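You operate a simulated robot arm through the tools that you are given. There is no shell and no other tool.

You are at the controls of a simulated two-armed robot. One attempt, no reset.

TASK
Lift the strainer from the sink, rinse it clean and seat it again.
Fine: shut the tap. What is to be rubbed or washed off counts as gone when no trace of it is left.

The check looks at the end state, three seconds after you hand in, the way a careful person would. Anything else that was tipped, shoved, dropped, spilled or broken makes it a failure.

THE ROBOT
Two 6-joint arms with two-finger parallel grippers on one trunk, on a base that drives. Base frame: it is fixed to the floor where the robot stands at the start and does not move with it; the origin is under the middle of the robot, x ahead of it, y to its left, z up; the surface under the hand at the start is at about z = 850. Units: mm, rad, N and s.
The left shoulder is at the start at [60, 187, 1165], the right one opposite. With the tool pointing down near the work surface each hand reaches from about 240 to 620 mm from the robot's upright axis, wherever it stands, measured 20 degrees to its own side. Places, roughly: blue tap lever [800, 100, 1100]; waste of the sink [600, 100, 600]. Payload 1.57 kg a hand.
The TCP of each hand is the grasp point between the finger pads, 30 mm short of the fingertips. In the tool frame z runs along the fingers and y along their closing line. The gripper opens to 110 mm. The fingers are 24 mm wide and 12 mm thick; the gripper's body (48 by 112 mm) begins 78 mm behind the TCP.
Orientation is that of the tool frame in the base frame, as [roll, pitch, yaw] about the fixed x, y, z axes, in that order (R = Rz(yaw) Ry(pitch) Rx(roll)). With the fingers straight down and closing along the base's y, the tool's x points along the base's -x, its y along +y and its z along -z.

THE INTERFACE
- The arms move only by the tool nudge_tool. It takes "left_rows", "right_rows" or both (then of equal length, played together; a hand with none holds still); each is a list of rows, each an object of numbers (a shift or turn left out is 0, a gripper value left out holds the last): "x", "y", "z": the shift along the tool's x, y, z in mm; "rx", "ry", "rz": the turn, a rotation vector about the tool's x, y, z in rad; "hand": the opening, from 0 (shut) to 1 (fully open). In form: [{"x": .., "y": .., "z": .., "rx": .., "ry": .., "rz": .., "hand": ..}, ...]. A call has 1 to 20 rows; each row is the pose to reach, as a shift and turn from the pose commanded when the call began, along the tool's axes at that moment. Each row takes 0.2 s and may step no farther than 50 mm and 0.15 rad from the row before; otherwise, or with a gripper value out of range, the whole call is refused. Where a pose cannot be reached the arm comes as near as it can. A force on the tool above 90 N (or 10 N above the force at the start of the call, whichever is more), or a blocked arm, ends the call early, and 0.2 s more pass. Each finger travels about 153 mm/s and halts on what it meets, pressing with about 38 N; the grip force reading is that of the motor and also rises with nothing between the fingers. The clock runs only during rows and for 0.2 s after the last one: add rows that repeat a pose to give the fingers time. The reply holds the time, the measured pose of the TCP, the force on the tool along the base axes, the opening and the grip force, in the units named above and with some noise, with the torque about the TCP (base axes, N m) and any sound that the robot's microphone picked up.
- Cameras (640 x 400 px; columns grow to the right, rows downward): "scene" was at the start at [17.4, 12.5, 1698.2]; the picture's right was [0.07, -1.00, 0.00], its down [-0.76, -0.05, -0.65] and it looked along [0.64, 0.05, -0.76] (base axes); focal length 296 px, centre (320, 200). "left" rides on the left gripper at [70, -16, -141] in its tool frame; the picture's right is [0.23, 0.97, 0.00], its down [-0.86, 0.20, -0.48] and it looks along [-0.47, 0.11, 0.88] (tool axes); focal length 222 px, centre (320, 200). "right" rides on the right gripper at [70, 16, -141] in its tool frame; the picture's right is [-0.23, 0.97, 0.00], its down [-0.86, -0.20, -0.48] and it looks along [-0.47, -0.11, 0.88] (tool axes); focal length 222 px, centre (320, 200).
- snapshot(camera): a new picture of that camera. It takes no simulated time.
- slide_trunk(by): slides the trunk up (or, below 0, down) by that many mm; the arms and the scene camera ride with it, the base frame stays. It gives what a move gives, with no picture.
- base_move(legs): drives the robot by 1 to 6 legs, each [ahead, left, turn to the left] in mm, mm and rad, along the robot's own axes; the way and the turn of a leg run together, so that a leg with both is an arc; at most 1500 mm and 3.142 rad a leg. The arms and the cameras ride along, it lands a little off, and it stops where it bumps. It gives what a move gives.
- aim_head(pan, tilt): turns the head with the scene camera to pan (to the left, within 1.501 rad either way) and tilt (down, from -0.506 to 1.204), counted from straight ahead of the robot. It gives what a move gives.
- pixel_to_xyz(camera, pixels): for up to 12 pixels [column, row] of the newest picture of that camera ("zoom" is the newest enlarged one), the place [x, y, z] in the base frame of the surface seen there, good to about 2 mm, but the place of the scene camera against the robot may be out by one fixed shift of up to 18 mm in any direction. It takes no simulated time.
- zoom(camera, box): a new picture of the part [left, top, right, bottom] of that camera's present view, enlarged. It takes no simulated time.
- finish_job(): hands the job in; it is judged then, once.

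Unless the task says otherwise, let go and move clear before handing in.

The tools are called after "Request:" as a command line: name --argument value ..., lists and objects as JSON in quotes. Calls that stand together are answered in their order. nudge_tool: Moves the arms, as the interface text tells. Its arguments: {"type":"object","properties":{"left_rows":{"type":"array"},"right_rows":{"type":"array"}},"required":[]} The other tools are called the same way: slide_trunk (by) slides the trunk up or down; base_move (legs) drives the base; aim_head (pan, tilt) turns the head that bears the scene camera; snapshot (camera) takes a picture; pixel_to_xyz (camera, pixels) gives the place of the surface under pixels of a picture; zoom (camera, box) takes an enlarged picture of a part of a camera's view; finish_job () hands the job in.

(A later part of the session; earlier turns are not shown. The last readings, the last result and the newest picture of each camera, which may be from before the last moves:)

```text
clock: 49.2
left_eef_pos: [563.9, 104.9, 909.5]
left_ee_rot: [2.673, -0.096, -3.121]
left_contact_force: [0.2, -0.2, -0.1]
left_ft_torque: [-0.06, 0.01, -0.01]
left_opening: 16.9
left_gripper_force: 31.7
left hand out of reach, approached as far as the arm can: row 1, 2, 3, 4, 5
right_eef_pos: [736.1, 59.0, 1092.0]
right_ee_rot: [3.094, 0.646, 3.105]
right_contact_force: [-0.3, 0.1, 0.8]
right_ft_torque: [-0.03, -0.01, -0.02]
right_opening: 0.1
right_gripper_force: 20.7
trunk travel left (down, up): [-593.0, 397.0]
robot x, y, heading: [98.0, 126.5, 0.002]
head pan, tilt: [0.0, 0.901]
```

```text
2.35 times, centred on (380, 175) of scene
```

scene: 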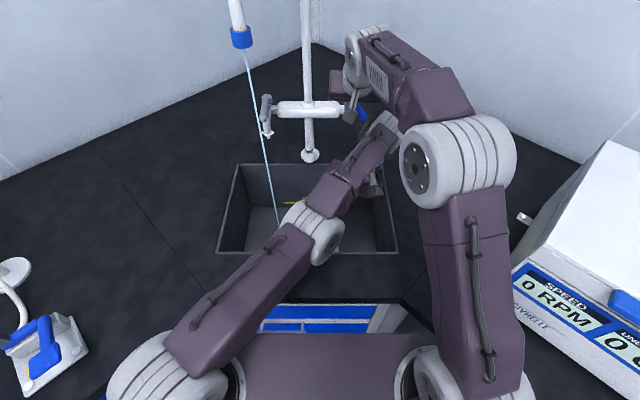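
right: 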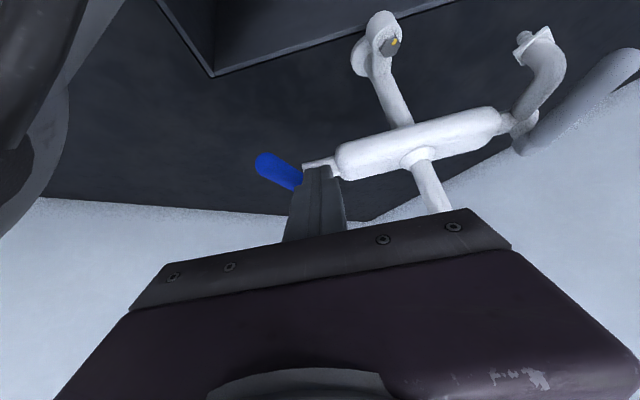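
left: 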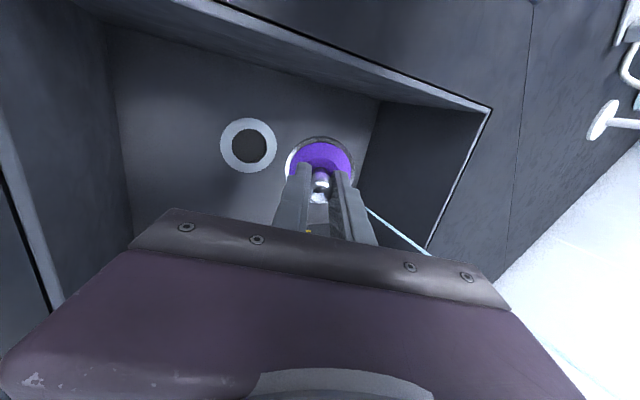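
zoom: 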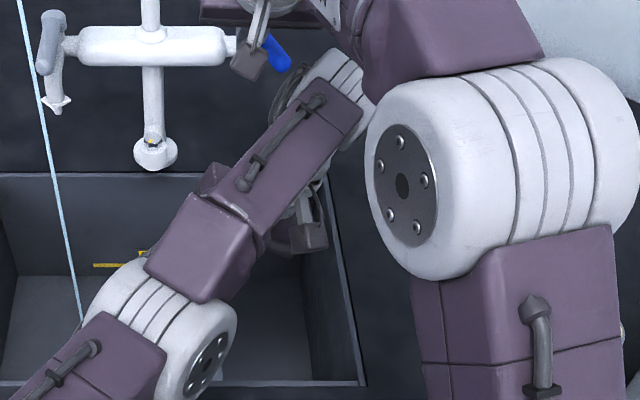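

The left wrist is just under the right forearm. I'll raise the right hand straight up, clear of the lever, to make room, then untilt the left.

Request:
nudge_tool --right_rows '[{"x": -15, "z": -20}, {"x": -30, "z": -40}, {"x": -48, "z": -64}, {"x": -66, "z": -88}, {"x": -84, "z": -112}, {"x": -84, "z": -112}]'

Request:
nudge_tool --left_rows '[{"rx": 0.1, "ry": 0.03}, {"rx": 0.2, "ry": 0.06}]'

Request:
snapshot --camera "scene"

```text
clock: 50.6
left_eef_pos: [565.0, 104.8, 908.8]
left_ee_rot: [2.674, -0.096, -3.122]
left_contact_force: [0.2, -1.2, 0.2]
left_ft_torque: [-0.01, 0.0, 0.0]
left_opening: 16.5
left_gripper_force: 31.8
right_eef_pos: [715.4, 48.9, 1210.1]
right_ee_rot: [3.094, 0.645, 3.105]
right_contact_force: [-0.1, 0.2, 0.1]
right_ft_torque: [-0.01, 0.0, 0.0]
right_opening: 0.0
right_gripper_force: 21.6
right hand out of reach, approached as far as the arm can: row 4, 5, 6
trunk travel left (down, up): [-593.0, 397.0]
robot x, y, heading: [99.0, 131.3, 0.003]
head pan, tilt: [0.0, 0.901]
```

```text
clock: 51.2
left_eef_pos: [568.1, 98.1, 930.5]
left_ee_rot: [2.871, -0.154, -3.101]
left_contact_force: [-0.9, 0.7, 0.1]
left_ft_torque: [-0.02, 0.01, -0.03]
left_opening: 16.4
left_gripper_force: 31.9
left hand out of reach, approached as far as the arm can: row 1, 2
right_eef_pos: [716.3, 49.8, 1212.0]
right_ee_rot: [3.094, 0.646, 3.106]
right_contact_force: [0.4, 0.1, 0.3]
right_ft_torque: [-0.03, 0.0, -0.02]
right_opening: 0.0
right_gripper_force: 21.2
trunk travel left (down, up): [-593.0, 397.0]
robot x, y, heading: [97.6, 129.5, 0.004]
head pan, tilt: [0.0, 0.901]
```

```text
taken
```

scene: 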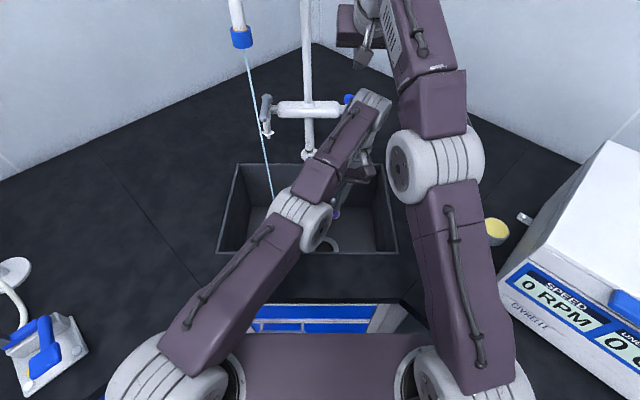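

The left arm is stretched against a limit in this tilted pose. I'll remove the remaining tilt in small steps so it settles back into the comfortable tool-down configuration.

Request:
nudge_tool --left_rows '[{"rx": 0.05, "ry": -0.04}, {"rx": 0.1, "ry": -0.08}, {"rx": 0.15, "ry": -0.12}, {"rx": 0.2, "ry": -0.15}]'

Request:
snapshot --camera "scene"

```text
clock: 52.1
left_eef_pos: [576.7, 83.5, 1011.0]
left_ee_rot: [3.024, -0.057, -3.13]
left_contact_force: [0.5, 0.0, 0.0]
left_ft_torque: [-0.01, 0.01, -0.02]
left_opening: 16.6
left_gripper_force: 31.7
left hand out of reach, approached as far as the arm can: row 1, 2, 3, 4
right_eef_pos: [713.6, 52.6, 1222.3]
right_ee_rot: [3.075, 0.667, 3.096]
right_contact_force: [-1.7, -0.9, 0.9]
right_ft_torque: [0.04, 0.08, 0.05]
right_opening: 0.0
right_gripper_force: 21.8
trunk travel left (down, up): [-593.0, 397.0]
robot x, y, heading: [100.7, 130.8, 0.001]
head pan, tilt: [0.0, 0.901]
stopped in row 4 (right hand): the force on the tool passed its limit at 102 N (the readings are from after the stop); the commanded pose is now the measured one
```

```text
taken
```

scene: 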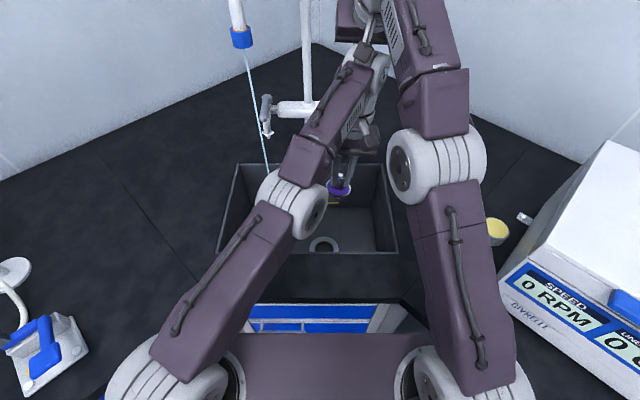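

The left arm seems to have gone past straight at the elbow: its forearm now rises toward (365,65) and pushes under the right hand. I'll measure the arm joints before moving anything.

Request:
pixel_to_xyz --camera "scene" --pixels '[[315, 210], [290, 190], [300, 160], [335, 110], [355, 75], [365, 60], [375, 50], [360, 130], [340, 180], [240, 250], [170, 350]]'

Request:
zoom --camera "scene" --box '[240, 0, 440, 220]'

Request:
snapshot --camera "right"

Request:
snapshot --camera "left"

```text
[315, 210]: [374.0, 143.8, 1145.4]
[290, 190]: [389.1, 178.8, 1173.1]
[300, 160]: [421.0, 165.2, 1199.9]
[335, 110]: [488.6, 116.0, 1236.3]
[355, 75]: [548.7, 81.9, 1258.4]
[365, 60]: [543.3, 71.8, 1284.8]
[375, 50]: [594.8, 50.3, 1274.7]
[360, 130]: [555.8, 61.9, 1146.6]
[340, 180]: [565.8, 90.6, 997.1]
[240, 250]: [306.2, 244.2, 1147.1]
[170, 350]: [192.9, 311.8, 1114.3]
```

```text
1.82 times, centred on (340, 110) of scene
```

zoom: 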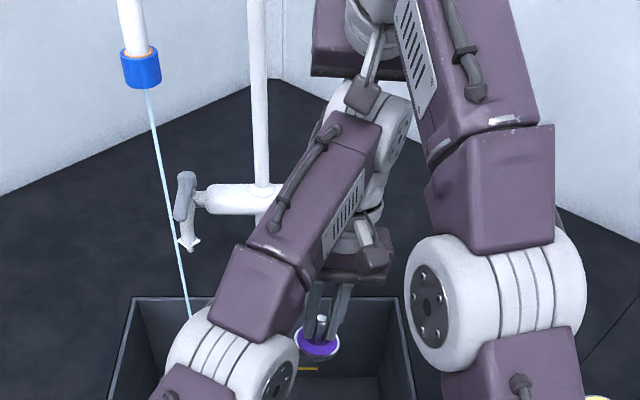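

```text
taken
```

right: 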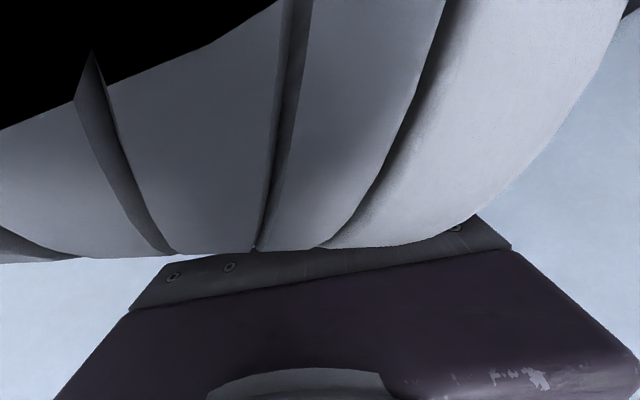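

```text
taken
```

left: 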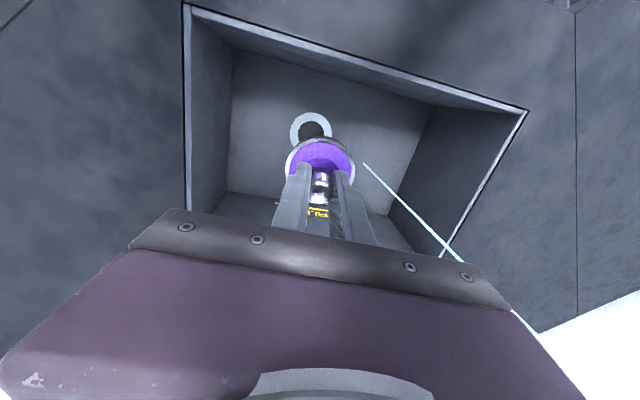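

The left elbow is slightly hyperextended and its wrist touches the right hand's camera. I'll slide the right hand away to the right first.

Request:
nudge_tool --right_rows '[{"y": -15, "x": -6}, {"y": -40, "x": -6}, {"y": -75, "x": -6}, {"y": -115, "x": -6}, {"y": -155, "x": -6}, {"y": -190, "x": -6}]'

Request:
snapshot --camera "scene"

```text
clock: 53.5
left_eef_pos: [576.6, 81.5, 1011.1]
left_ee_rot: [3.024, -0.059, -3.13]
left_contact_force: [-0.2, 0.2, 0.1]
left_ft_torque: [0.01, 0.02, -0.01]
left_opening: 16.4
left_gripper_force: 32.0
right_eef_pos: [717.3, -138.9, 1215.8]
right_ee_rot: [3.072, 0.666, 3.096]
right_contact_force: [-0.2, -0.1, 0.2]
right_ft_torque: [-0.01, -0.02, 0.02]
right_opening: 0.1
right_gripper_force: 21.2
right hand out of reach, approached as far as the arm can: row 1
trunk travel left (down, up): [-593.0, 397.0]
robot x, y, heading: [97.7, 131.3, 0.004]
head pan, tilt: [0.0, 0.901]
```

```text
taken
```

scene: 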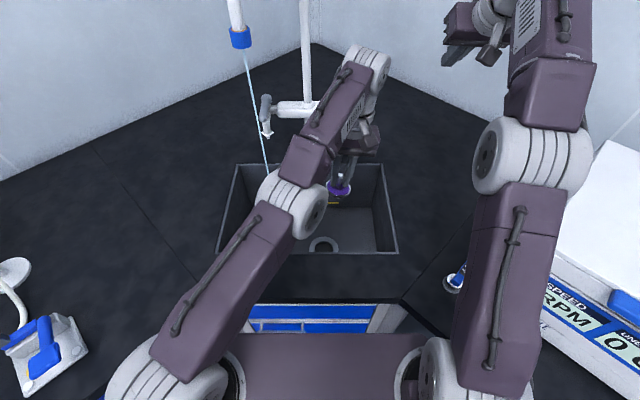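

The right hand is clear and the strainer is still held (16.4 mm). I'll stretch the left arm slightly outward to bring the elbow back through straight, then bring it in low so the elbow folds the right way.

Request:
nudge_tool --left_rows '[{"x": -10, "y": -6, "z": -6}, {"x": -20, "y": -12, "z": -12}, {"x": -30, "y": -18, "z": -18}, {"x": -40, "y": -24, "z": -24}]'

Request:
snapshot --camera "scene"

Request:
pixel_to_xyz --camera "scene" --pixels '[[170, 350], [240, 250], [290, 190], [310, 150], [335, 110], [350, 80]]'

```text
clock: 54.5
left_eef_pos: [576.7, 81.6, 1016.7]
left_ee_rot: [3.023, -0.059, -3.127]
left_contact_force: [0.1, -0.6, -1.4]
left_ft_torque: [-0.01, 0.0, -0.01]
left_opening: 16.5
left_gripper_force: 31.5
left hand out of reach, approached as far as the arm can: row 1, 2, 3, 4
right_eef_pos: [716.4, -136.7, 1215.5]
right_ee_rot: [3.072, 0.666, 3.094]
right_contact_force: [0.2, 0.5, -0.2]
right_ft_torque: [-0.01, -0.02, 0.01]
right_opening: 0.0
right_gripper_force: 21.4
trunk travel left (down, up): [-593.0, 397.0]
robot x, y, heading: [98.3, 132.3, 0.003]
head pan, tilt: [0.0, 0.901]
```

```text
taken
```

scene: 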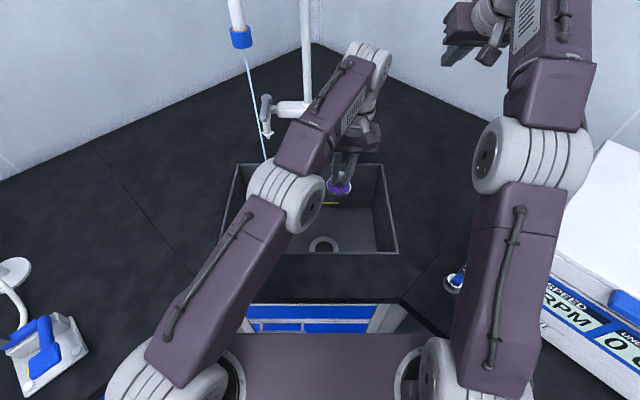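

```text
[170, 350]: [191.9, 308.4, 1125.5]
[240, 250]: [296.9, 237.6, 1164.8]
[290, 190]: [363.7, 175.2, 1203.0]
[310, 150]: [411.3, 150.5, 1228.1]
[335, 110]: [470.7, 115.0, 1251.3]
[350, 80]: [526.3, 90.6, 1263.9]
```

The forearm slope is now shallower than the upper arm's, so the elbow has come back through straight. I'll bring the hand inward and down from here.

Request:
nudge_tool --left_rows '[{"x": 30, "y": 16, "z": 22}, {"x": 50, "y": 27, "z": 40}, {"x": 65, "y": 35, "z": 52}, {"x": 80, "y": 43, "z": 65}, {"x": 95, "y": 51, "z": 78}]'

Request:
snapshot --camera "scene"

```text
clock: 55.7
left_eef_pos: [476.9, 139.4, 950.9]
left_ee_rot: [3.025, -0.058, -3.128]
left_contact_force: [-0.3, 0.5, -0.6]
left_ft_torque: [0.0, -0.03, 0.01]
left_opening: 16.6
left_gripper_force: 32.0
right_eef_pos: [716.0, -137.3, 1216.2]
right_ee_rot: [3.073, 0.666, 3.095]
right_contact_force: [0.0, 0.1, 0.1]
right_ft_torque: [0.01, 0.01, 0.0]
right_opening: 0.1
right_gripper_force: 21.4
trunk travel left (down, up): [-593.0, 397.0]
robot x, y, heading: [100.8, 129.7, -0.004]
head pan, tilt: [0.0, 0.901]
```

```text
taken
```

scene: 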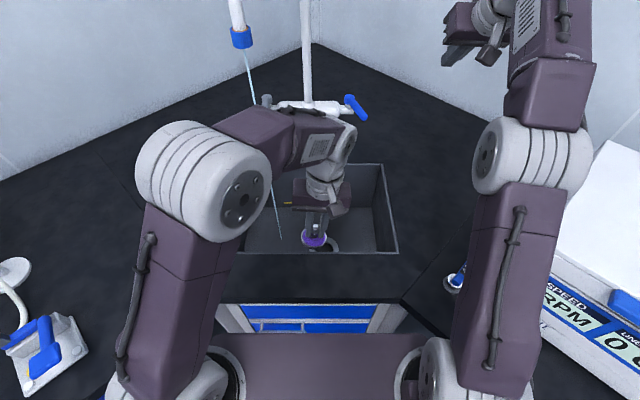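

The left arm is back in its comfortable elbow-up pose at (477,139,951), with the strainer still held. I'll level the orientation and look at the strainer.

Request:
nudge_tool --left_rows '[{"rx": 0.06, "ry": -0.03, "y": 20}, {"rx": 0.117, "ry": -0.058, "y": 50}, {"rx": 0.117, "ry": -0.058, "y": 85}, {"rx": 0.117, "ry": -0.058, "y": 120}]'

Request:
snapshot --camera "left"

Request:
zoom --camera "left" --box '[255, 100, 385, 220]'

Request:
zoom --camera "scene" --box '[210, 120, 410, 260]'

```text
clock: 56.7
left_eef_pos: [475.9, 259.9, 964.7]
left_ee_rot: [-3.138, -0.001, -3.134]
left_contact_force: [0.6, -0.1, 0.1]
left_ft_torque: [-0.04, 0.01, 0.0]
left_opening: 16.6
left_gripper_force: 31.9
right_eef_pos: [716.2, -136.3, 1216.9]
right_ee_rot: [3.075, 0.667, 3.095]
right_contact_force: [-0.2, 0.0, 0.0]
right_ft_torque: [0.01, -0.01, 0.0]
right_opening: 0.0
right_gripper_force: 20.9
trunk travel left (down, up): [-593.0, 397.0]
robot x, y, heading: [99.2, 130.1, 0.004]
head pan, tilt: [0.0, 0.901]
```

```text
taken
```

left: 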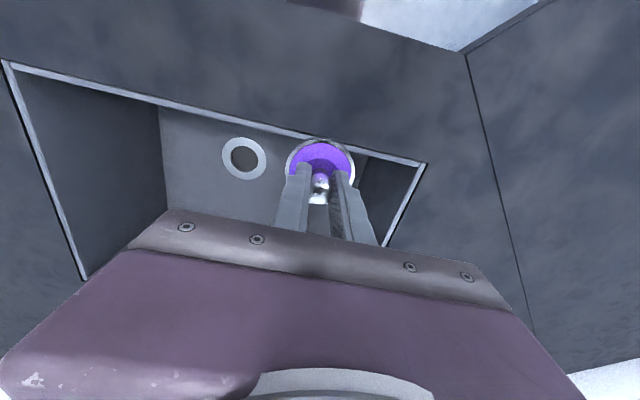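

```text
3.33 times, centred on (320, 160) of left
```

zoom: 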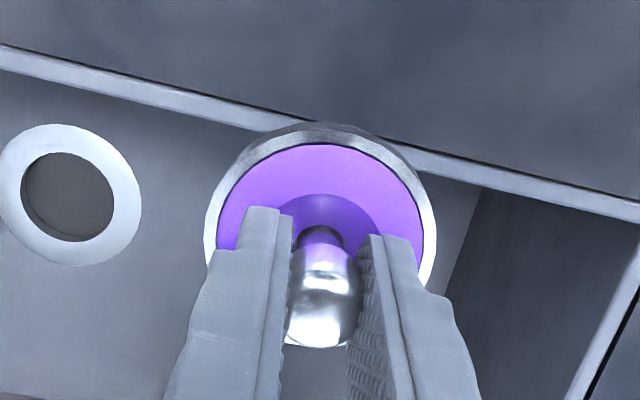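

```text
2.86 times, centred on (310, 190) of scene
```

zoom: 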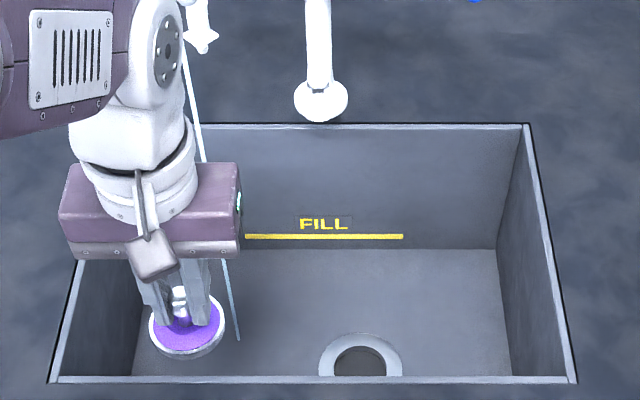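

The strainer is held firmly with no slip. I'll tilt the tool forward 0.7 rad and bring the strainer just short of the stream at x≈638.

Request:
nudge_tool --left_rows '[{"ry": -0.1, "x": -12, "z": 5}, {"ry": -0.2, "x": -26, "z": 15}, {"ry": -0.3, "x": -40, "z": 27}, {"ry": -0.4, "x": -54, "z": 40}, {"ry": -0.5, "x": -67, "z": 54}, {"ry": -0.6, "x": -80, "z": 68}, {"ry": -0.7, "x": -92, "z": 82}, {"ry": -0.7, "x": -97, "z": 93}]'

Request:
snapshot --camera "left"

Request:
snapshot --camera "scene"

```text
clock: 58.5
left_eef_pos: [574.0, 259.3, 869.9]
left_ee_rot: [3.134, 0.695, -3.133]
left_contact_force: [0.4, 0.5, -0.3]
left_ft_torque: [-0.01, 0.02, 0.01]
left_opening: 16.4
left_gripper_force: 32.0
left hand out of reach, approached as far as the arm can: row 5, 6, 7
right_eef_pos: [718.1, -138.2, 1216.3]
right_ee_rot: [3.074, 0.667, 3.094]
right_contact_force: [-0.4, -0.6, 0.5]
right_ft_torque: [0.0, 0.01, -0.03]
right_opening: 0.0
right_gripper_force: 21.3
trunk travel left (down, up): [-593.0, 397.0]
robot x, y, heading: [100.8, 132.1, 0.001]
head pan, tilt: [0.0, 0.901]
```

```text
taken
```

left: 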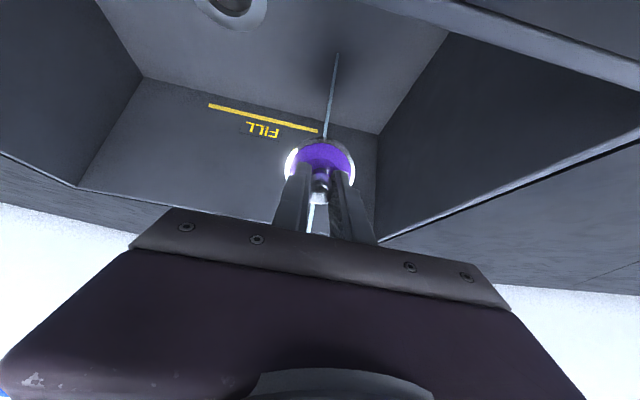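

```text
taken
```

scene: 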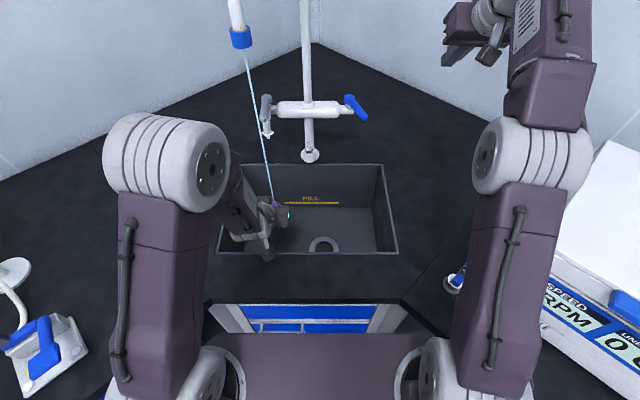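

The arm made it to (574,259,870), and the stream is visible just beyond the strainer in the left view. I'll ease the plate's upper edge into the stream and see what happens.

Request:
nudge_tool --left_rows '[{"x": -1, "z": 15}, {"x": -3, "z": 31}, {"x": -6.6, "z": 34.2}, {"x": -6.6, "z": 34.2}, {"x": -6.6, "z": 34.2}, {"x": -6.6, "z": 34.2}]'

Request:
snapshot --camera "left"

Request:
zoom --camera "left" --box '[260, 110, 380, 210]'

Request:
zoom --camera "scene" --box '[210, 120, 410, 260]'

```text
clock: 59.9
left_eef_pos: [601.0, 260.2, 849.1]
left_ee_rot: [3.132, 0.696, -3.138]
left_contact_force: [-0.2, 0.0, -0.9]
left_ft_torque: [-0.01, -0.01, -0.01]
left_opening: 16.7
left_gripper_force: 31.7
right_eef_pos: [717.4, -136.1, 1215.4]
right_ee_rot: [3.075, 0.667, 3.094]
right_contact_force: [-0.9, -0.5, 0.2]
right_ft_torque: [-0.02, -0.01, -0.02]
right_opening: 0.2
right_gripper_force: 21.5
trunk travel left (down, up): [-593.0, 397.0]
robot x, y, heading: [99.8, 126.6, 0.002]
head pan, tilt: [0.0, 0.901]
```

```text
taken
```

left: 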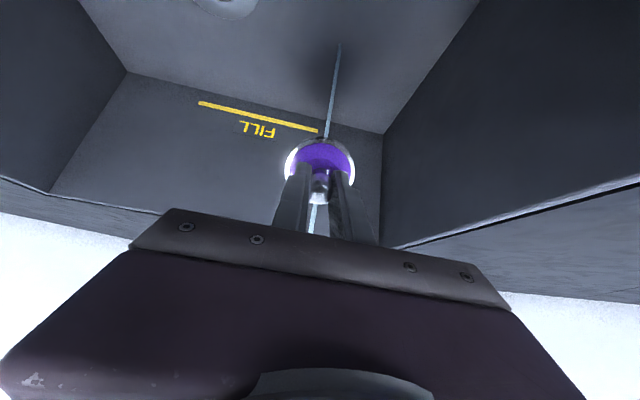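

```text
4.00 times, centred on (320, 160) of left
```

zoom: 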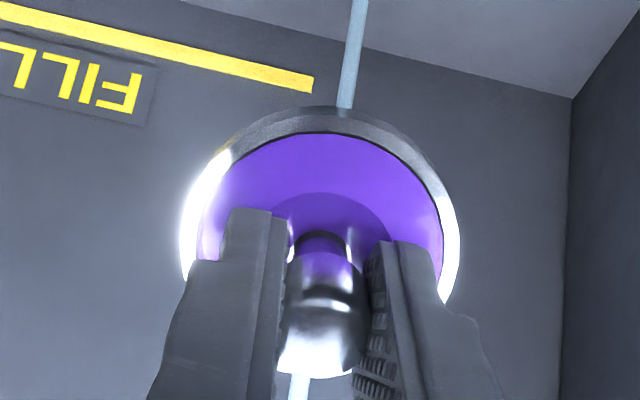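

```text
2.86 times, centred on (310, 190) of scene
```

zoom: 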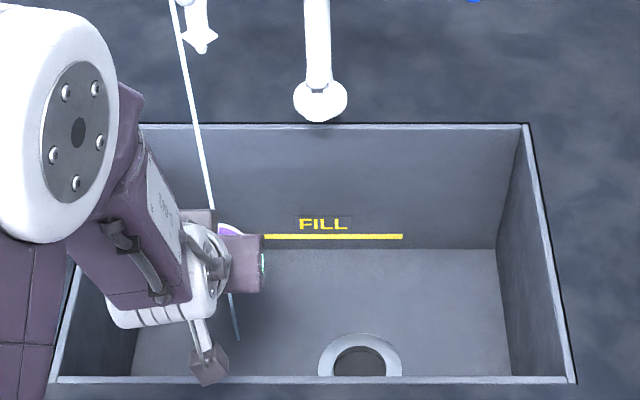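

The stream still runs past the plate's far rim (zoom (345,60)) to the floor. I'll move further in so it lands on the plate.

Request:
nudge_tool --left_rows '[{"x": -3.8, "z": 3.2}, {"x": -7.7, "z": 6.4}, {"x": -11.5, "z": 9.6}, {"x": -11.5, "z": 9.6}, {"x": -11.5, "z": 9.6}]'

Request:
zoom --camera "left" --box '[240, 30, 400, 210]'

Request:
zoom --camera "scene" --box '[230, 150, 330, 260]'

```text
clock: 61.1
left_eef_pos: [615.0, 261.6, 849.3]
left_ee_rot: [3.141, 0.698, -3.134]
left_contact_force: [0.4, -0.3, -0.6]
left_ft_torque: [0.01, 0.01, 0.0]
left_opening: 16.3
left_gripper_force: 32.1
right_eef_pos: [716.3, -138.7, 1215.0]
right_ee_rot: [3.072, 0.666, 3.096]
right_contact_force: [-0.8, -1.8, 0.3]
right_ft_torque: [-0.01, 0.01, 0.02]
right_opening: 0.0
right_gripper_force: 20.9
trunk travel left (down, up): [-593.0, 397.0]
robot x, y, heading: [100.4, 132.7, 0.001]
head pan, tilt: [0.0, 0.901]
```

```text
2.22 times, centred on (320, 120) of left
```

zoom: 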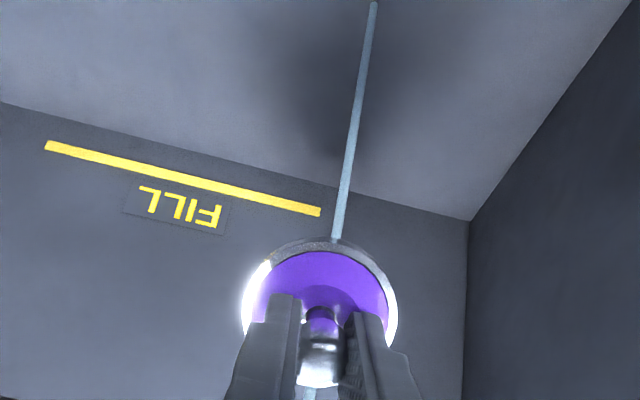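

```text
3.64 times, centred on (280, 205) of scene
```

zoom: 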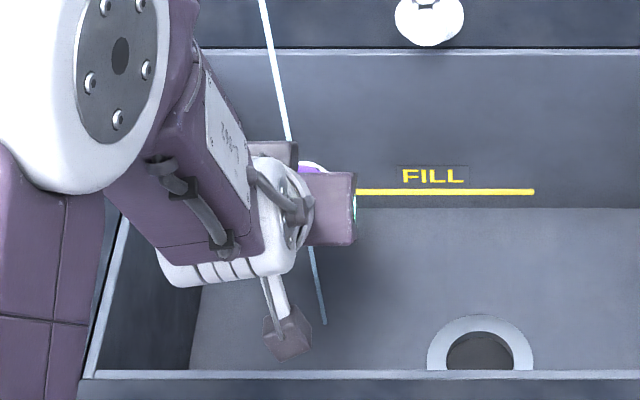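

The stream is now over the plate centre but is still drawn through to the floor, and the purple hasn't visibly changed. I'll sweep the plate slowly through the stream for a few seconds and compare.

Request:
nudge_tool --left_rows '[{"y": 6}, {"y": 12}, {"y": 16}, {"x": 5, "z": -4, "y": 16}, {"x": 10, "z": -8, "y": 14}, {"x": 12, "z": -10, "y": 6}, {"x": 12, "z": -10, "y": 0}, {"x": 12, "z": -10, "y": -6}, {"x": 10, "z": -8, "y": -14}, {"x": 5, "z": -4, "y": -16}, {"x": 0, "z": 0, "y": -16}, {"x": -5, "z": 4, "y": -14}, {"x": -10, "z": 8, "y": -8}, {"x": -10, "z": 8, "y": 0}, {"x": -10, "z": 8, "y": 8}, {"x": -5, "z": 4, "y": 14}, {"x": 0, "z": 0, "y": 16}, {"x": 5, "z": -4, "y": 8}, {"x": 12, "z": -10, "y": 0}]'

Request:
zoom --camera "left" --box '[260, 110, 380, 210]'

Request:
zoom --camera "scene" --box '[230, 150, 330, 260]'

```text
clock: 65.1
left_eef_pos: [600.6, 259.7, 849.4]
left_ee_rot: [3.131, 0.696, -3.136]
left_contact_force: [0.4, 0.5, -0.7]
left_ft_torque: [0.01, 0.0, 0.01]
left_opening: 16.4
left_gripper_force: 31.9
left hand out of reach, approached as far as the arm can: row 1, 4, 5, 6, 18
right_eef_pos: [716.1, -137.4, 1214.2]
right_ee_rot: [3.073, 0.666, 3.094]
right_contact_force: [-1.3, -0.5, 0.5]
right_ft_torque: [-0.01, 0.02, 0.0]
right_opening: 0.1
right_gripper_force: 21.6
trunk travel left (down, up): [-593.0, 397.0]
robot x, y, heading: [99.8, 135.8, -0.005]
head pan, tilt: [0.0, 0.901]
```

```text
4.00 times, centred on (320, 160) of left
```

zoom: 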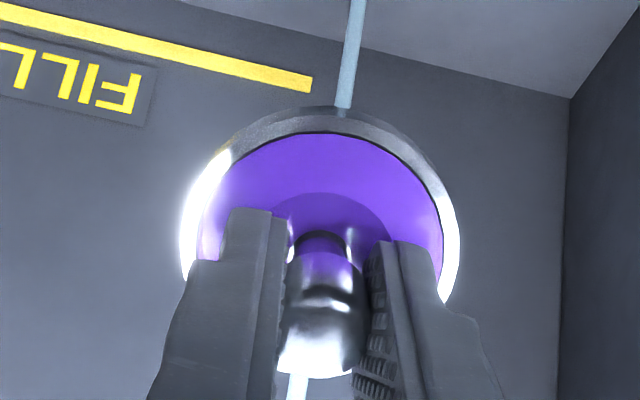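

```text
3.64 times, centred on (280, 205) of scene
```

zoom: 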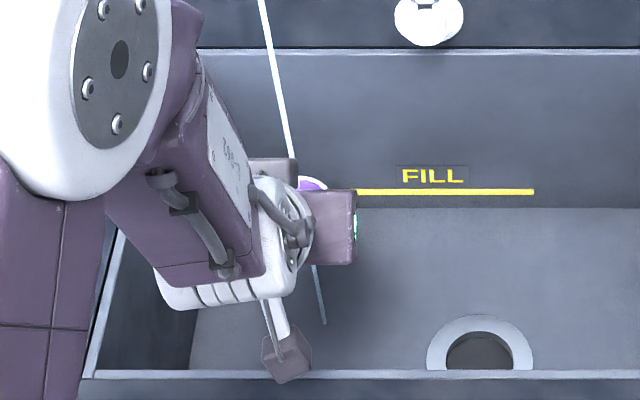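

No stream segment shows in front of the purple face, so the plate may still be short of the stream. I'll measure the stream and the plate in this view.

Request:
snapshot --camera "left"

Request:
zoom --camera "left" --box '[260, 110, 380, 210]'

Request:
pixel_to_xyz --camera "zoom" --pixels '[[352, 30], [345, 80], [340, 112], [322, 120], [325, 160], [325, 195], [325, 240], [320, 290], [297, 388], [300, 380], [220, 200], [430, 220]]'

Request:
pixel_to_xyz --camera "left" --pixels '[[338, 50], [334, 90], [331, 115], [328, 132], [315, 205], [312, 220], [311, 228]]'

```text
taken
```

left: 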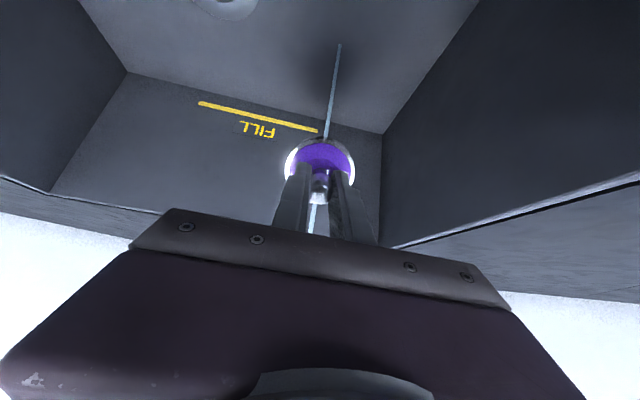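

```text
4.00 times, centred on (320, 160) of left
```

zoom: 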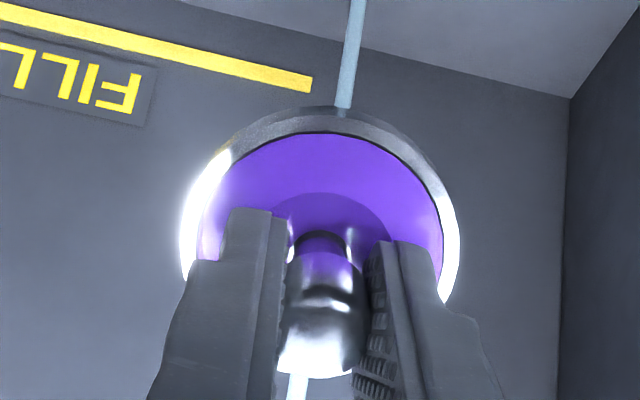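

```text
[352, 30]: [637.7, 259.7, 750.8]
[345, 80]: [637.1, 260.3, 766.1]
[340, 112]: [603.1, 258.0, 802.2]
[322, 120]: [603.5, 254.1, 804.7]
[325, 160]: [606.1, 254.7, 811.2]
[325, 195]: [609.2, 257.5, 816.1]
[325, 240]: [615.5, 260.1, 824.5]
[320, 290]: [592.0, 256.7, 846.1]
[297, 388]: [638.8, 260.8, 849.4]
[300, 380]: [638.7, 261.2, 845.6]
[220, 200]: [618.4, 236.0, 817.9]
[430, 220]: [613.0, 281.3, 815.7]
```

```text
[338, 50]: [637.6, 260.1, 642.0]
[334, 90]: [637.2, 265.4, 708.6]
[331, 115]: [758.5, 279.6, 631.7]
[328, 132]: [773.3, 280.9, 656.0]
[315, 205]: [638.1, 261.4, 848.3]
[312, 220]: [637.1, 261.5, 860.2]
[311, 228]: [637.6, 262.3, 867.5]
```

In this tilt the stream hits the far half of the plate, which the knob hides from this camera. I'll back out and straighten the tool so the scene camera can show whether that half got cleaner.

Request:
nudge_tool --left_rows '[{"x": 4, "z": -16, "ry": 0.06}, {"x": 8, "z": -34, "ry": 0.14}, {"x": 12, "z": -50, "ry": 0.24}, {"x": 14, "z": -66, "ry": 0.34}, {"x": 14, "z": -80, "ry": 0.44}, {"x": 14, "z": -92, "ry": 0.54}, {"x": 14, "z": -102, "ry": 0.62}, {"x": 14, "z": -110, "ry": 0.7}]'

Request:
snapshot --camera "scene"

Request:
zoom --camera "scene" --box '[230, 170, 310, 260]'

Request:
zoom --camera "left" --box '[260, 110, 380, 210]'

```text
clock: 66.9
left_eef_pos: [518.8, 260.6, 923.3]
left_ee_rot: [-3.14, -0.003, -3.133]
left_contact_force: [-0.4, -0.3, 0.0]
left_ft_torque: [0.02, 0.01, 0.01]
left_opening: 16.5
left_gripper_force: 31.5
left hand out of reach, approached as far as the arm can: row 3, 4, 5
right_eef_pos: [717.6, -136.4, 1215.7]
right_ee_rot: [3.074, 0.667, 3.094]
right_contact_force: [-0.2, 1.0, -0.4]
right_ft_torque: [0.01, -0.01, 0.05]
right_opening: 0.0
right_gripper_force: 21.3
trunk travel left (down, up): [-593.0, 397.0]
robot x, y, heading: [101.5, 130.7, 0.001]
head pan, tilt: [0.0, 0.901]
```

```text
taken
```

scene: 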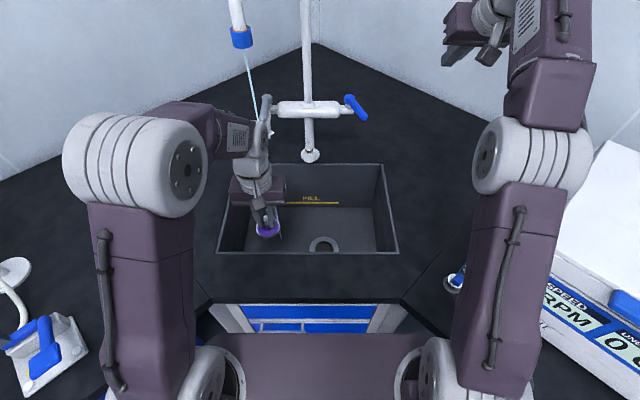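

```text
4.44 times, centred on (270, 215) of scene
```

zoom: 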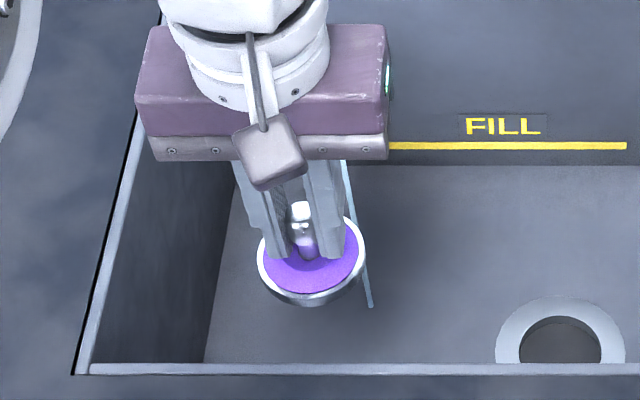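

```text
4.00 times, centred on (320, 160) of left
```

zoom: 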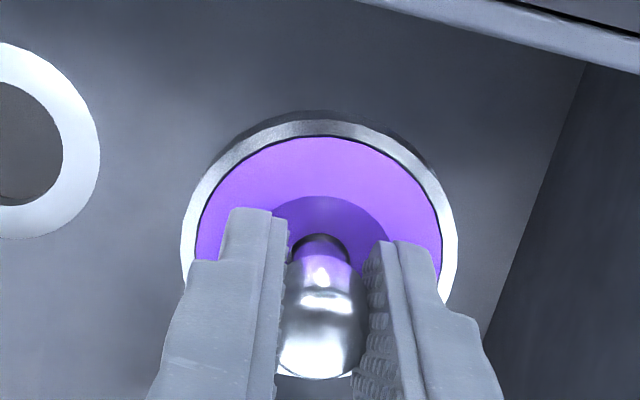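

The plate is still purple everywhere I can see, so this thin stream did little. I'll open the tap further. First I'll locate the lever's current position.

Request:
snapshot --camera "right"

Request:
zoom --camera "scene" --box '[310, 70, 390, 140]'

Request:
pixel_to_xyz --camera "zoom" --pixels '[[300, 220], [330, 260], [370, 310], [400, 345], [420, 365], [300, 200]]'

```text
taken
```

right: 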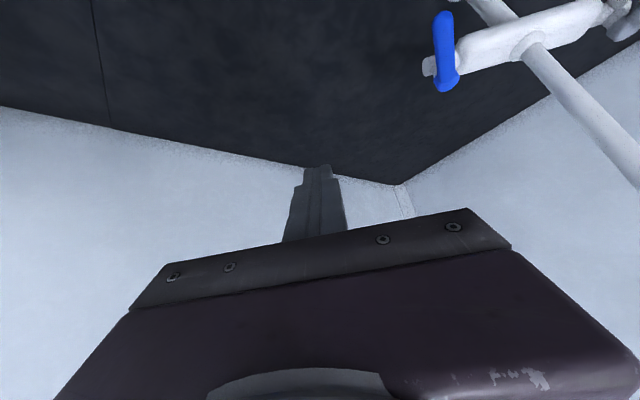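

```text
5.71 times, centred on (350, 105) of scene
```

zoom: 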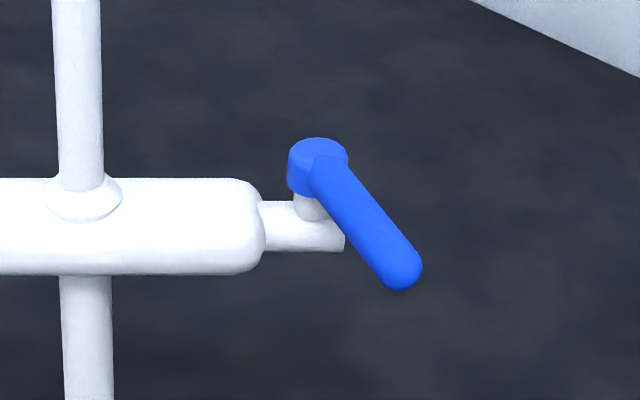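

```text
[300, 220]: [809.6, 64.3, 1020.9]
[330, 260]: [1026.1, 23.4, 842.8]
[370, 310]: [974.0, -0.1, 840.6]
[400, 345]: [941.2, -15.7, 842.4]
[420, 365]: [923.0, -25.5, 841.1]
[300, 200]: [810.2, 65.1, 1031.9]
```

Request:
pixel_to_xyz --camera "zoom" --pixels '[[320, 150], [330, 180], [350, 205], [375, 240], [400, 270], [412, 280], [340, 160]]'

Request:
pixel_to_xyz --camera "right" --pixels '[[443, 18], [444, 35], [446, 55], [447, 75], [448, 86]]'

```text
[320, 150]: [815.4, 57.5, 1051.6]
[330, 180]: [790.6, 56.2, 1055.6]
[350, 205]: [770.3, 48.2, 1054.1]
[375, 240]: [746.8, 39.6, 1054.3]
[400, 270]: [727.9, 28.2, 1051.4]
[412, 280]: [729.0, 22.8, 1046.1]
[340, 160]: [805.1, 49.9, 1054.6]
```

```text
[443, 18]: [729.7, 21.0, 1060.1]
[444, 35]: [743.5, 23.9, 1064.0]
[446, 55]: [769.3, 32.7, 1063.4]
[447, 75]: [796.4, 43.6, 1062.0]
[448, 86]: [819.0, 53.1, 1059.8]
```

The lever is only about 21° open (tip at (728,21)). I'll bring the right hand back over to the lever's left side to push it further.

Request:
nudge_tool --right_rows '[{"y": 45}, {"y": 90}, {"y": 135}, {"y": 180}, {"y": 220}, {"y": 220}]'

Request:
snapshot --camera "right"

```text
clock: 68.3
left_eef_pos: [520.9, 259.6, 922.9]
left_ee_rot: [3.141, -0.003, -3.134]
left_contact_force: [0.4, -0.5, -0.8]
left_ft_torque: [0.04, 0.02, -0.03]
left_opening: 16.4
left_gripper_force: 31.5
right_eef_pos: [706.6, 79.5, 1217.9]
right_ee_rot: [3.072, 0.667, 3.095]
right_contact_force: [0.8, 0.2, 0.8]
right_ft_torque: [0.03, 0.02, 0.04]
right_opening: 0.0
right_gripper_force: 21.4
right hand out of reach, approached as far as the arm can: row 4, 5, 6
trunk travel left (down, up): [-593.0, 397.0]
robot x, y, heading: [102.8, 128.0, 0.001]
head pan, tilt: [0.0, 0.901]
```

```text
taken
```

right: 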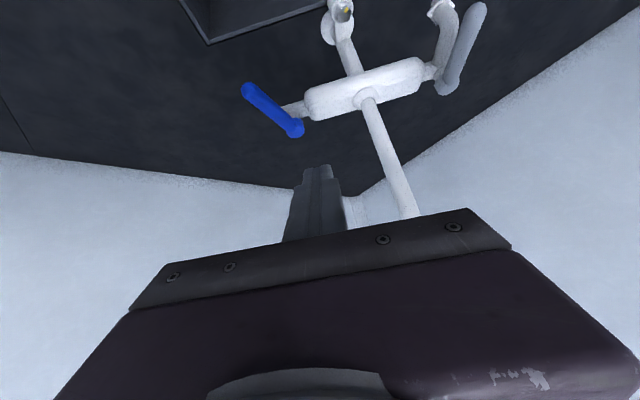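

I'm above and to the left of the lever. I'll go down beside it, keeping left of its present position.

Request:
nudge_tool --right_rows '[{"x": 20, "z": 36, "y": 0}, {"x": 40, "z": 70, "y": 0}, {"x": 60, "z": 105, "y": 0}, {"x": 74, "z": 131, "y": 0}, {"x": 74, "z": 131, "y": 0}]'

Request:
snapshot --camera "right"

Request:
zoom --camera "scene" --box '[270, 60, 410, 150]'

```text
clock: 69.5
left_eef_pos: [519.4, 259.2, 924.4]
left_ee_rot: [-3.14, 0.0, -3.133]
left_contact_force: [0.1, -0.4, -0.8]
left_ft_torque: [-0.01, 0.0, 0.02]
left_opening: 16.8
left_gripper_force: 31.3
right_eef_pos: [729.4, 87.1, 1069.6]
right_ee_rot: [3.073, 0.668, 3.095]
right_contact_force: [0.1, 0.2, -0.5]
right_ft_torque: [-0.02, -0.01, 0.02]
right_opening: 0.0
right_gripper_force: 21.3
trunk travel left (down, up): [-593.0, 397.0]
robot x, y, heading: [99.9, 131.1, 0.001]
head pan, tilt: [0.0, 0.901]
```

```text
taken
```

right: 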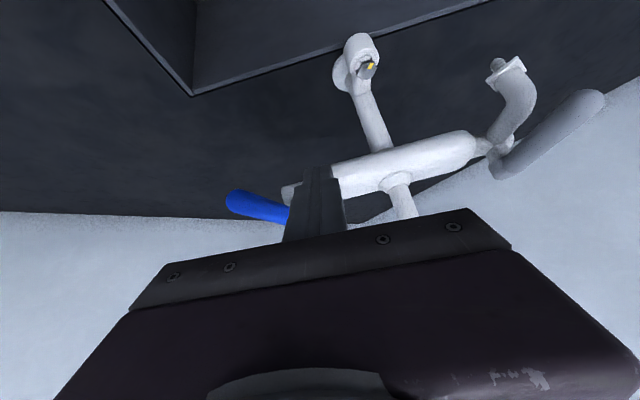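

```text
4.44 times, centred on (340, 105) of scene
```

zoom: 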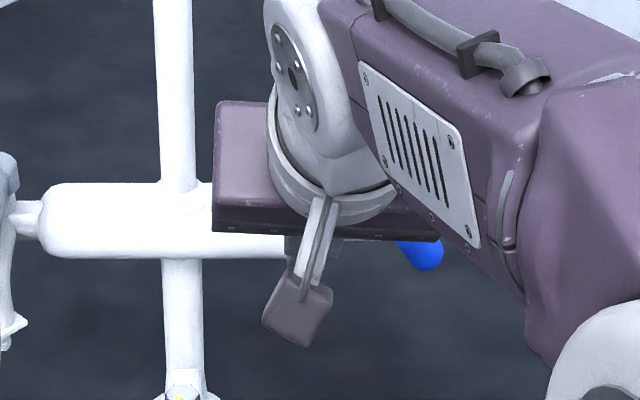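

The finger is in place to the left of the lever. I'll push along the arc toward about 70° open in modest steps.

Request:
nudge_tool --right_rows '[{"y": -20}, {"y": -34}, {"y": -44, "x": -2, "z": 1}, {"y": -54, "x": -4, "z": 3}, {"y": -62, "x": -6, "z": 5}, {"y": -70, "x": -9, "z": 7}, {"y": -77, "x": -12, "z": 10}]'

Request:
snapshot --camera "right"

Request:
snapshot --camera "scene"

```text
clock: 71.1
left_eef_pos: [519.7, 259.4, 923.8]
left_ee_rot: [-3.142, -0.001, -3.133]
left_contact_force: [0.0, -0.1, -0.4]
left_ft_torque: [0.03, 0.0, -0.01]
left_opening: 17.0
left_gripper_force: 31.9
right_eef_pos: [745.8, 9.8, 1064.2]
right_ee_rot: [3.074, 0.666, 3.094]
right_contact_force: [0.5, 2.8, -1.4]
right_ft_torque: [0.03, 0.05, 0.06]
right_opening: 0.1
right_gripper_force: 21.7
trunk travel left (down, up): [-593.0, 397.0]
robot x, y, heading: [101.6, 132.2, -0.001]
head pan, tilt: [0.0, 0.901]
```

```text
taken
```

right: 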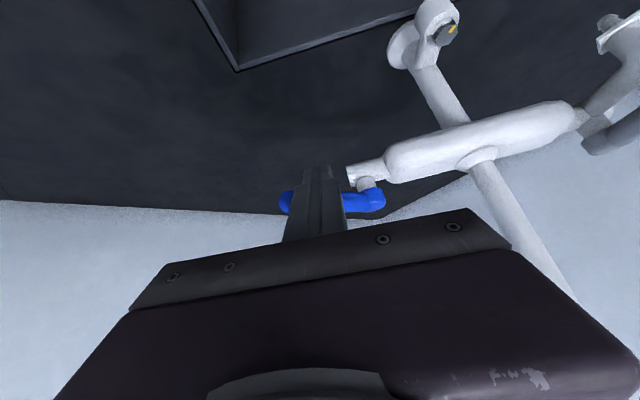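

```text
taken
```

scene: 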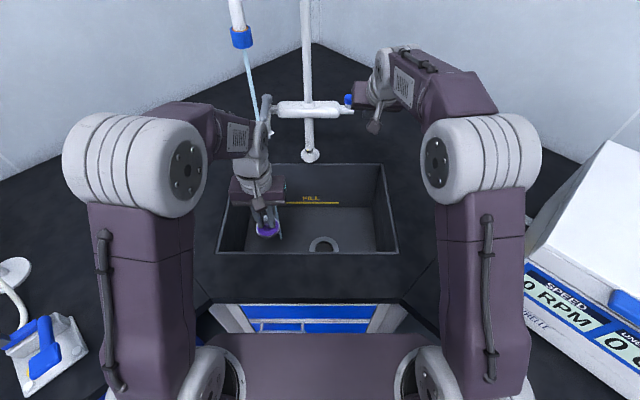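

The lever is now around 60° open. I'll check the stream width and the water in the sink.

Request:
zoom --camera "scene" --box '[210, 30, 330, 260]'

Request:
snapshot --camera "left"

```text
1.74 times, centred on (270, 145) of scene
```

zoom: 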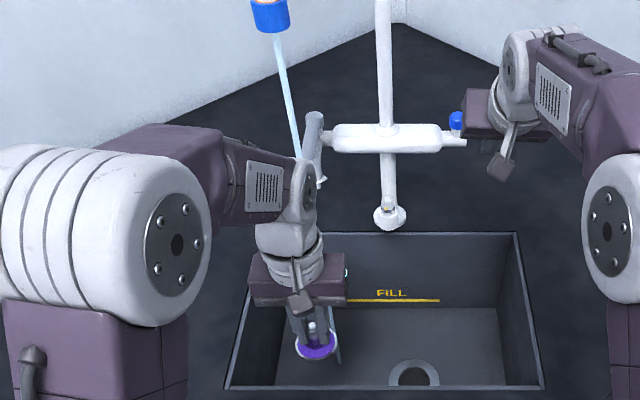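

```text
taken
```

left: 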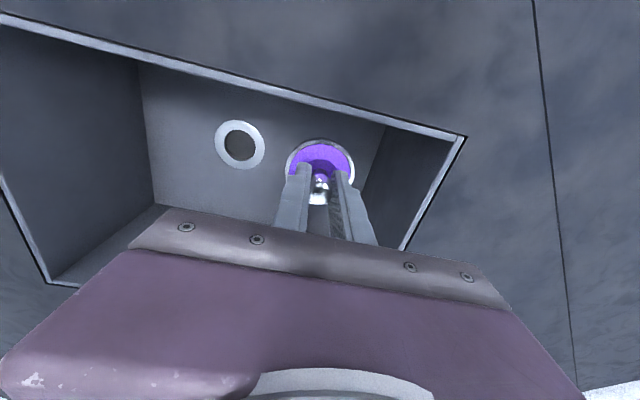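

The stream is clearly thicker now. I'll take the strainer back into it with the forward tilt and sweep the upper half of the plate thoroughly.

Request:
nudge_tool --left_rows '[{"ry": -0.1, "x": -8, "z": 4}, {"ry": -0.2, "x": -18, "z": 12}, {"ry": -0.3, "x": -28, "z": 22}, {"ry": -0.4, "x": -38, "z": 33}, {"ry": -0.5, "x": -48, "z": 45}, {"ry": -0.6, "x": -58, "z": 57}, {"ry": -0.7, "x": -68, "z": 68}, {"ry": -0.7, "x": -78, "z": 75}, {"ry": -0.7, "x": -84, "z": 75}, {"ry": -0.7, "x": -84, "z": 75, "y": 8}, {"ry": -0.7, "x": -84, "z": 75, "y": 15}, {"ry": -0.7, "x": -88, "z": 75, "y": 18}, {"ry": -0.7, "x": -88, "z": 75, "y": 18}]'

Request:
snapshot --camera "left"

Request:
zoom --camera "scene" --box '[230, 150, 330, 260]'

Request:
zoom --camera "left" --box '[260, 110, 380, 210]'

```text
clock: 73.9
left_eef_pos: [609.5, 274.8, 853.2]
left_ee_rot: [3.127, 0.695, -3.139]
left_contact_force: [0.0, 0.2, -0.1]
left_ft_torque: [-0.01, -0.01, -0.01]
left_opening: 16.8
left_gripper_force: 31.3
left hand out of reach, approached as far as the arm can: row 5, 6, 7, 10, 11, 12, 13
right_eef_pos: [744.8, 9.7, 1065.2]
right_ee_rot: [3.074, 0.667, 3.094]
right_contact_force: [-0.3, 0.9, -0.9]
right_ft_torque: [0.01, 0.0, 0.0]
right_opening: 0.0
right_gripper_force: 21.6
trunk travel left (down, up): [-593.0, 397.0]
robot x, y, heading: [102.0, 129.8, -0.002]
head pan, tilt: [0.0, 0.901]
```

```text
taken
```

left: 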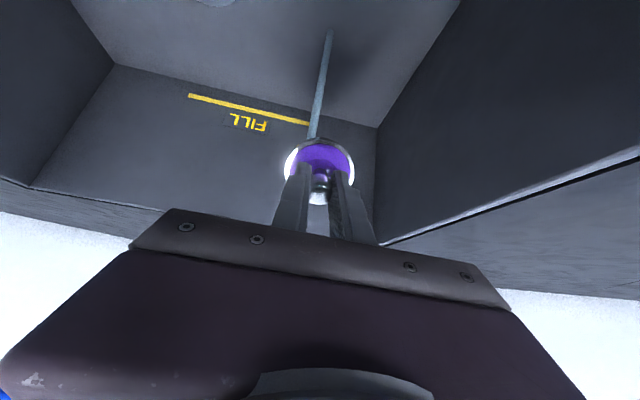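

```text
3.64 times, centred on (280, 205) of scene
```

zoom: 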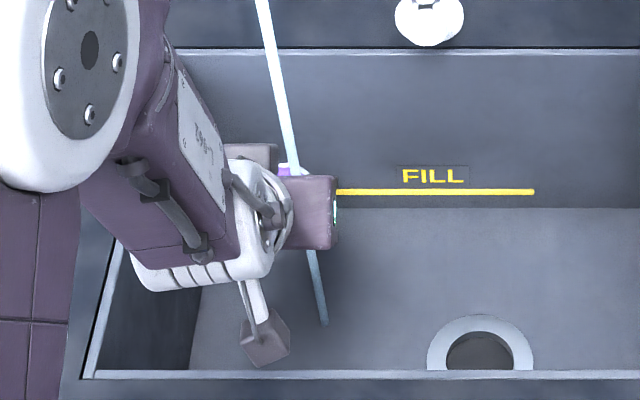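

```text
4.00 times, centred on (320, 160) of left
```

zoom: 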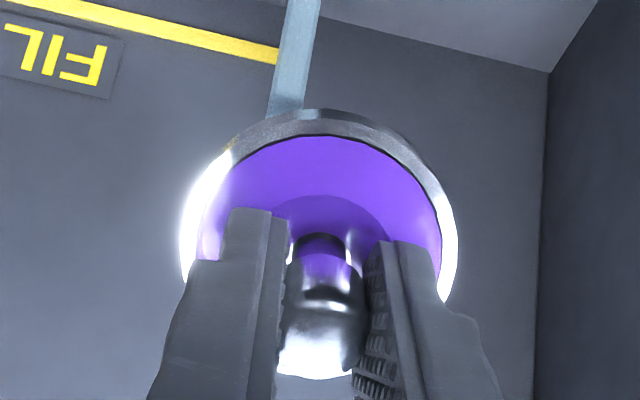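

I'll target a part of the plate this camera can see: the right-hand side of the face, outside the finger. I'll hold it there for about 1.5 s.

Request:
nudge_tool --left_rows '[{"y": -10, "x": -2, "z": 3}, {"y": -20, "x": -4, "z": 6}, {"y": -30, "x": -6, "z": 9}, {"y": -37, "x": -7, "z": 11}, {"y": -37, "x": -7, "z": 11}, {"y": -37, "x": -7, "z": 11}, {"y": -37, "x": -7, "z": 11}, {"y": -37, "x": -7, "z": 11}, {"y": -37, "x": -7, "z": 11}, {"y": -37, "x": -7, "z": 11}]'

Request:
zoom --camera "left" --box '[260, 110, 380, 210]'

Request:
zoom --camera "scene" --box '[230, 150, 330, 260]'

```text
clock: 76.1
left_eef_pos: [621.7, 238.1, 849.3]
left_ee_rot: [-3.141, 0.698, -3.131]
left_contact_force: [0.5, 0.2, -0.2]
left_ft_torque: [0.01, 0.0, -0.01]
left_opening: 16.5
left_gripper_force: 31.9
right_eef_pos: [742.9, 10.3, 1064.5]
right_ee_rot: [3.074, 0.665, 3.095]
right_contact_force: [0.2, 0.1, -0.6]
right_ft_torque: [0.01, -0.02, -0.02]
right_opening: 0.0
right_gripper_force: 21.0
trunk travel left (down, up): [-593.0, 397.0]
robot x, y, heading: [101.0, 127.6, 0.002]
head pan, tilt: [0.0, 0.901]
```

```text
4.00 times, centred on (320, 160) of left
```

zoom: 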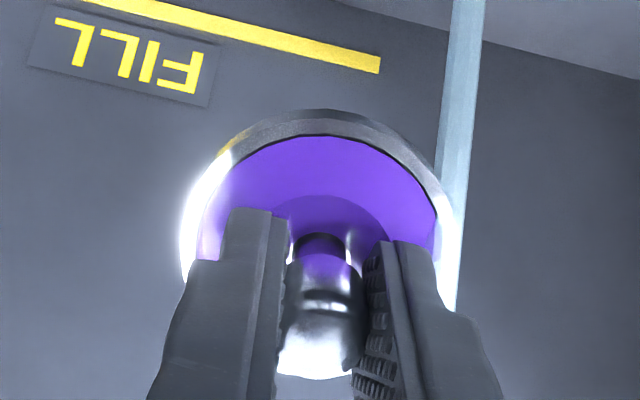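

```text
3.64 times, centred on (280, 205) of scene
```

zoom: 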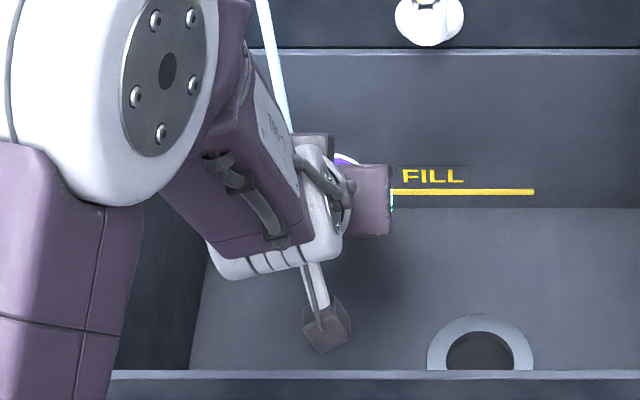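

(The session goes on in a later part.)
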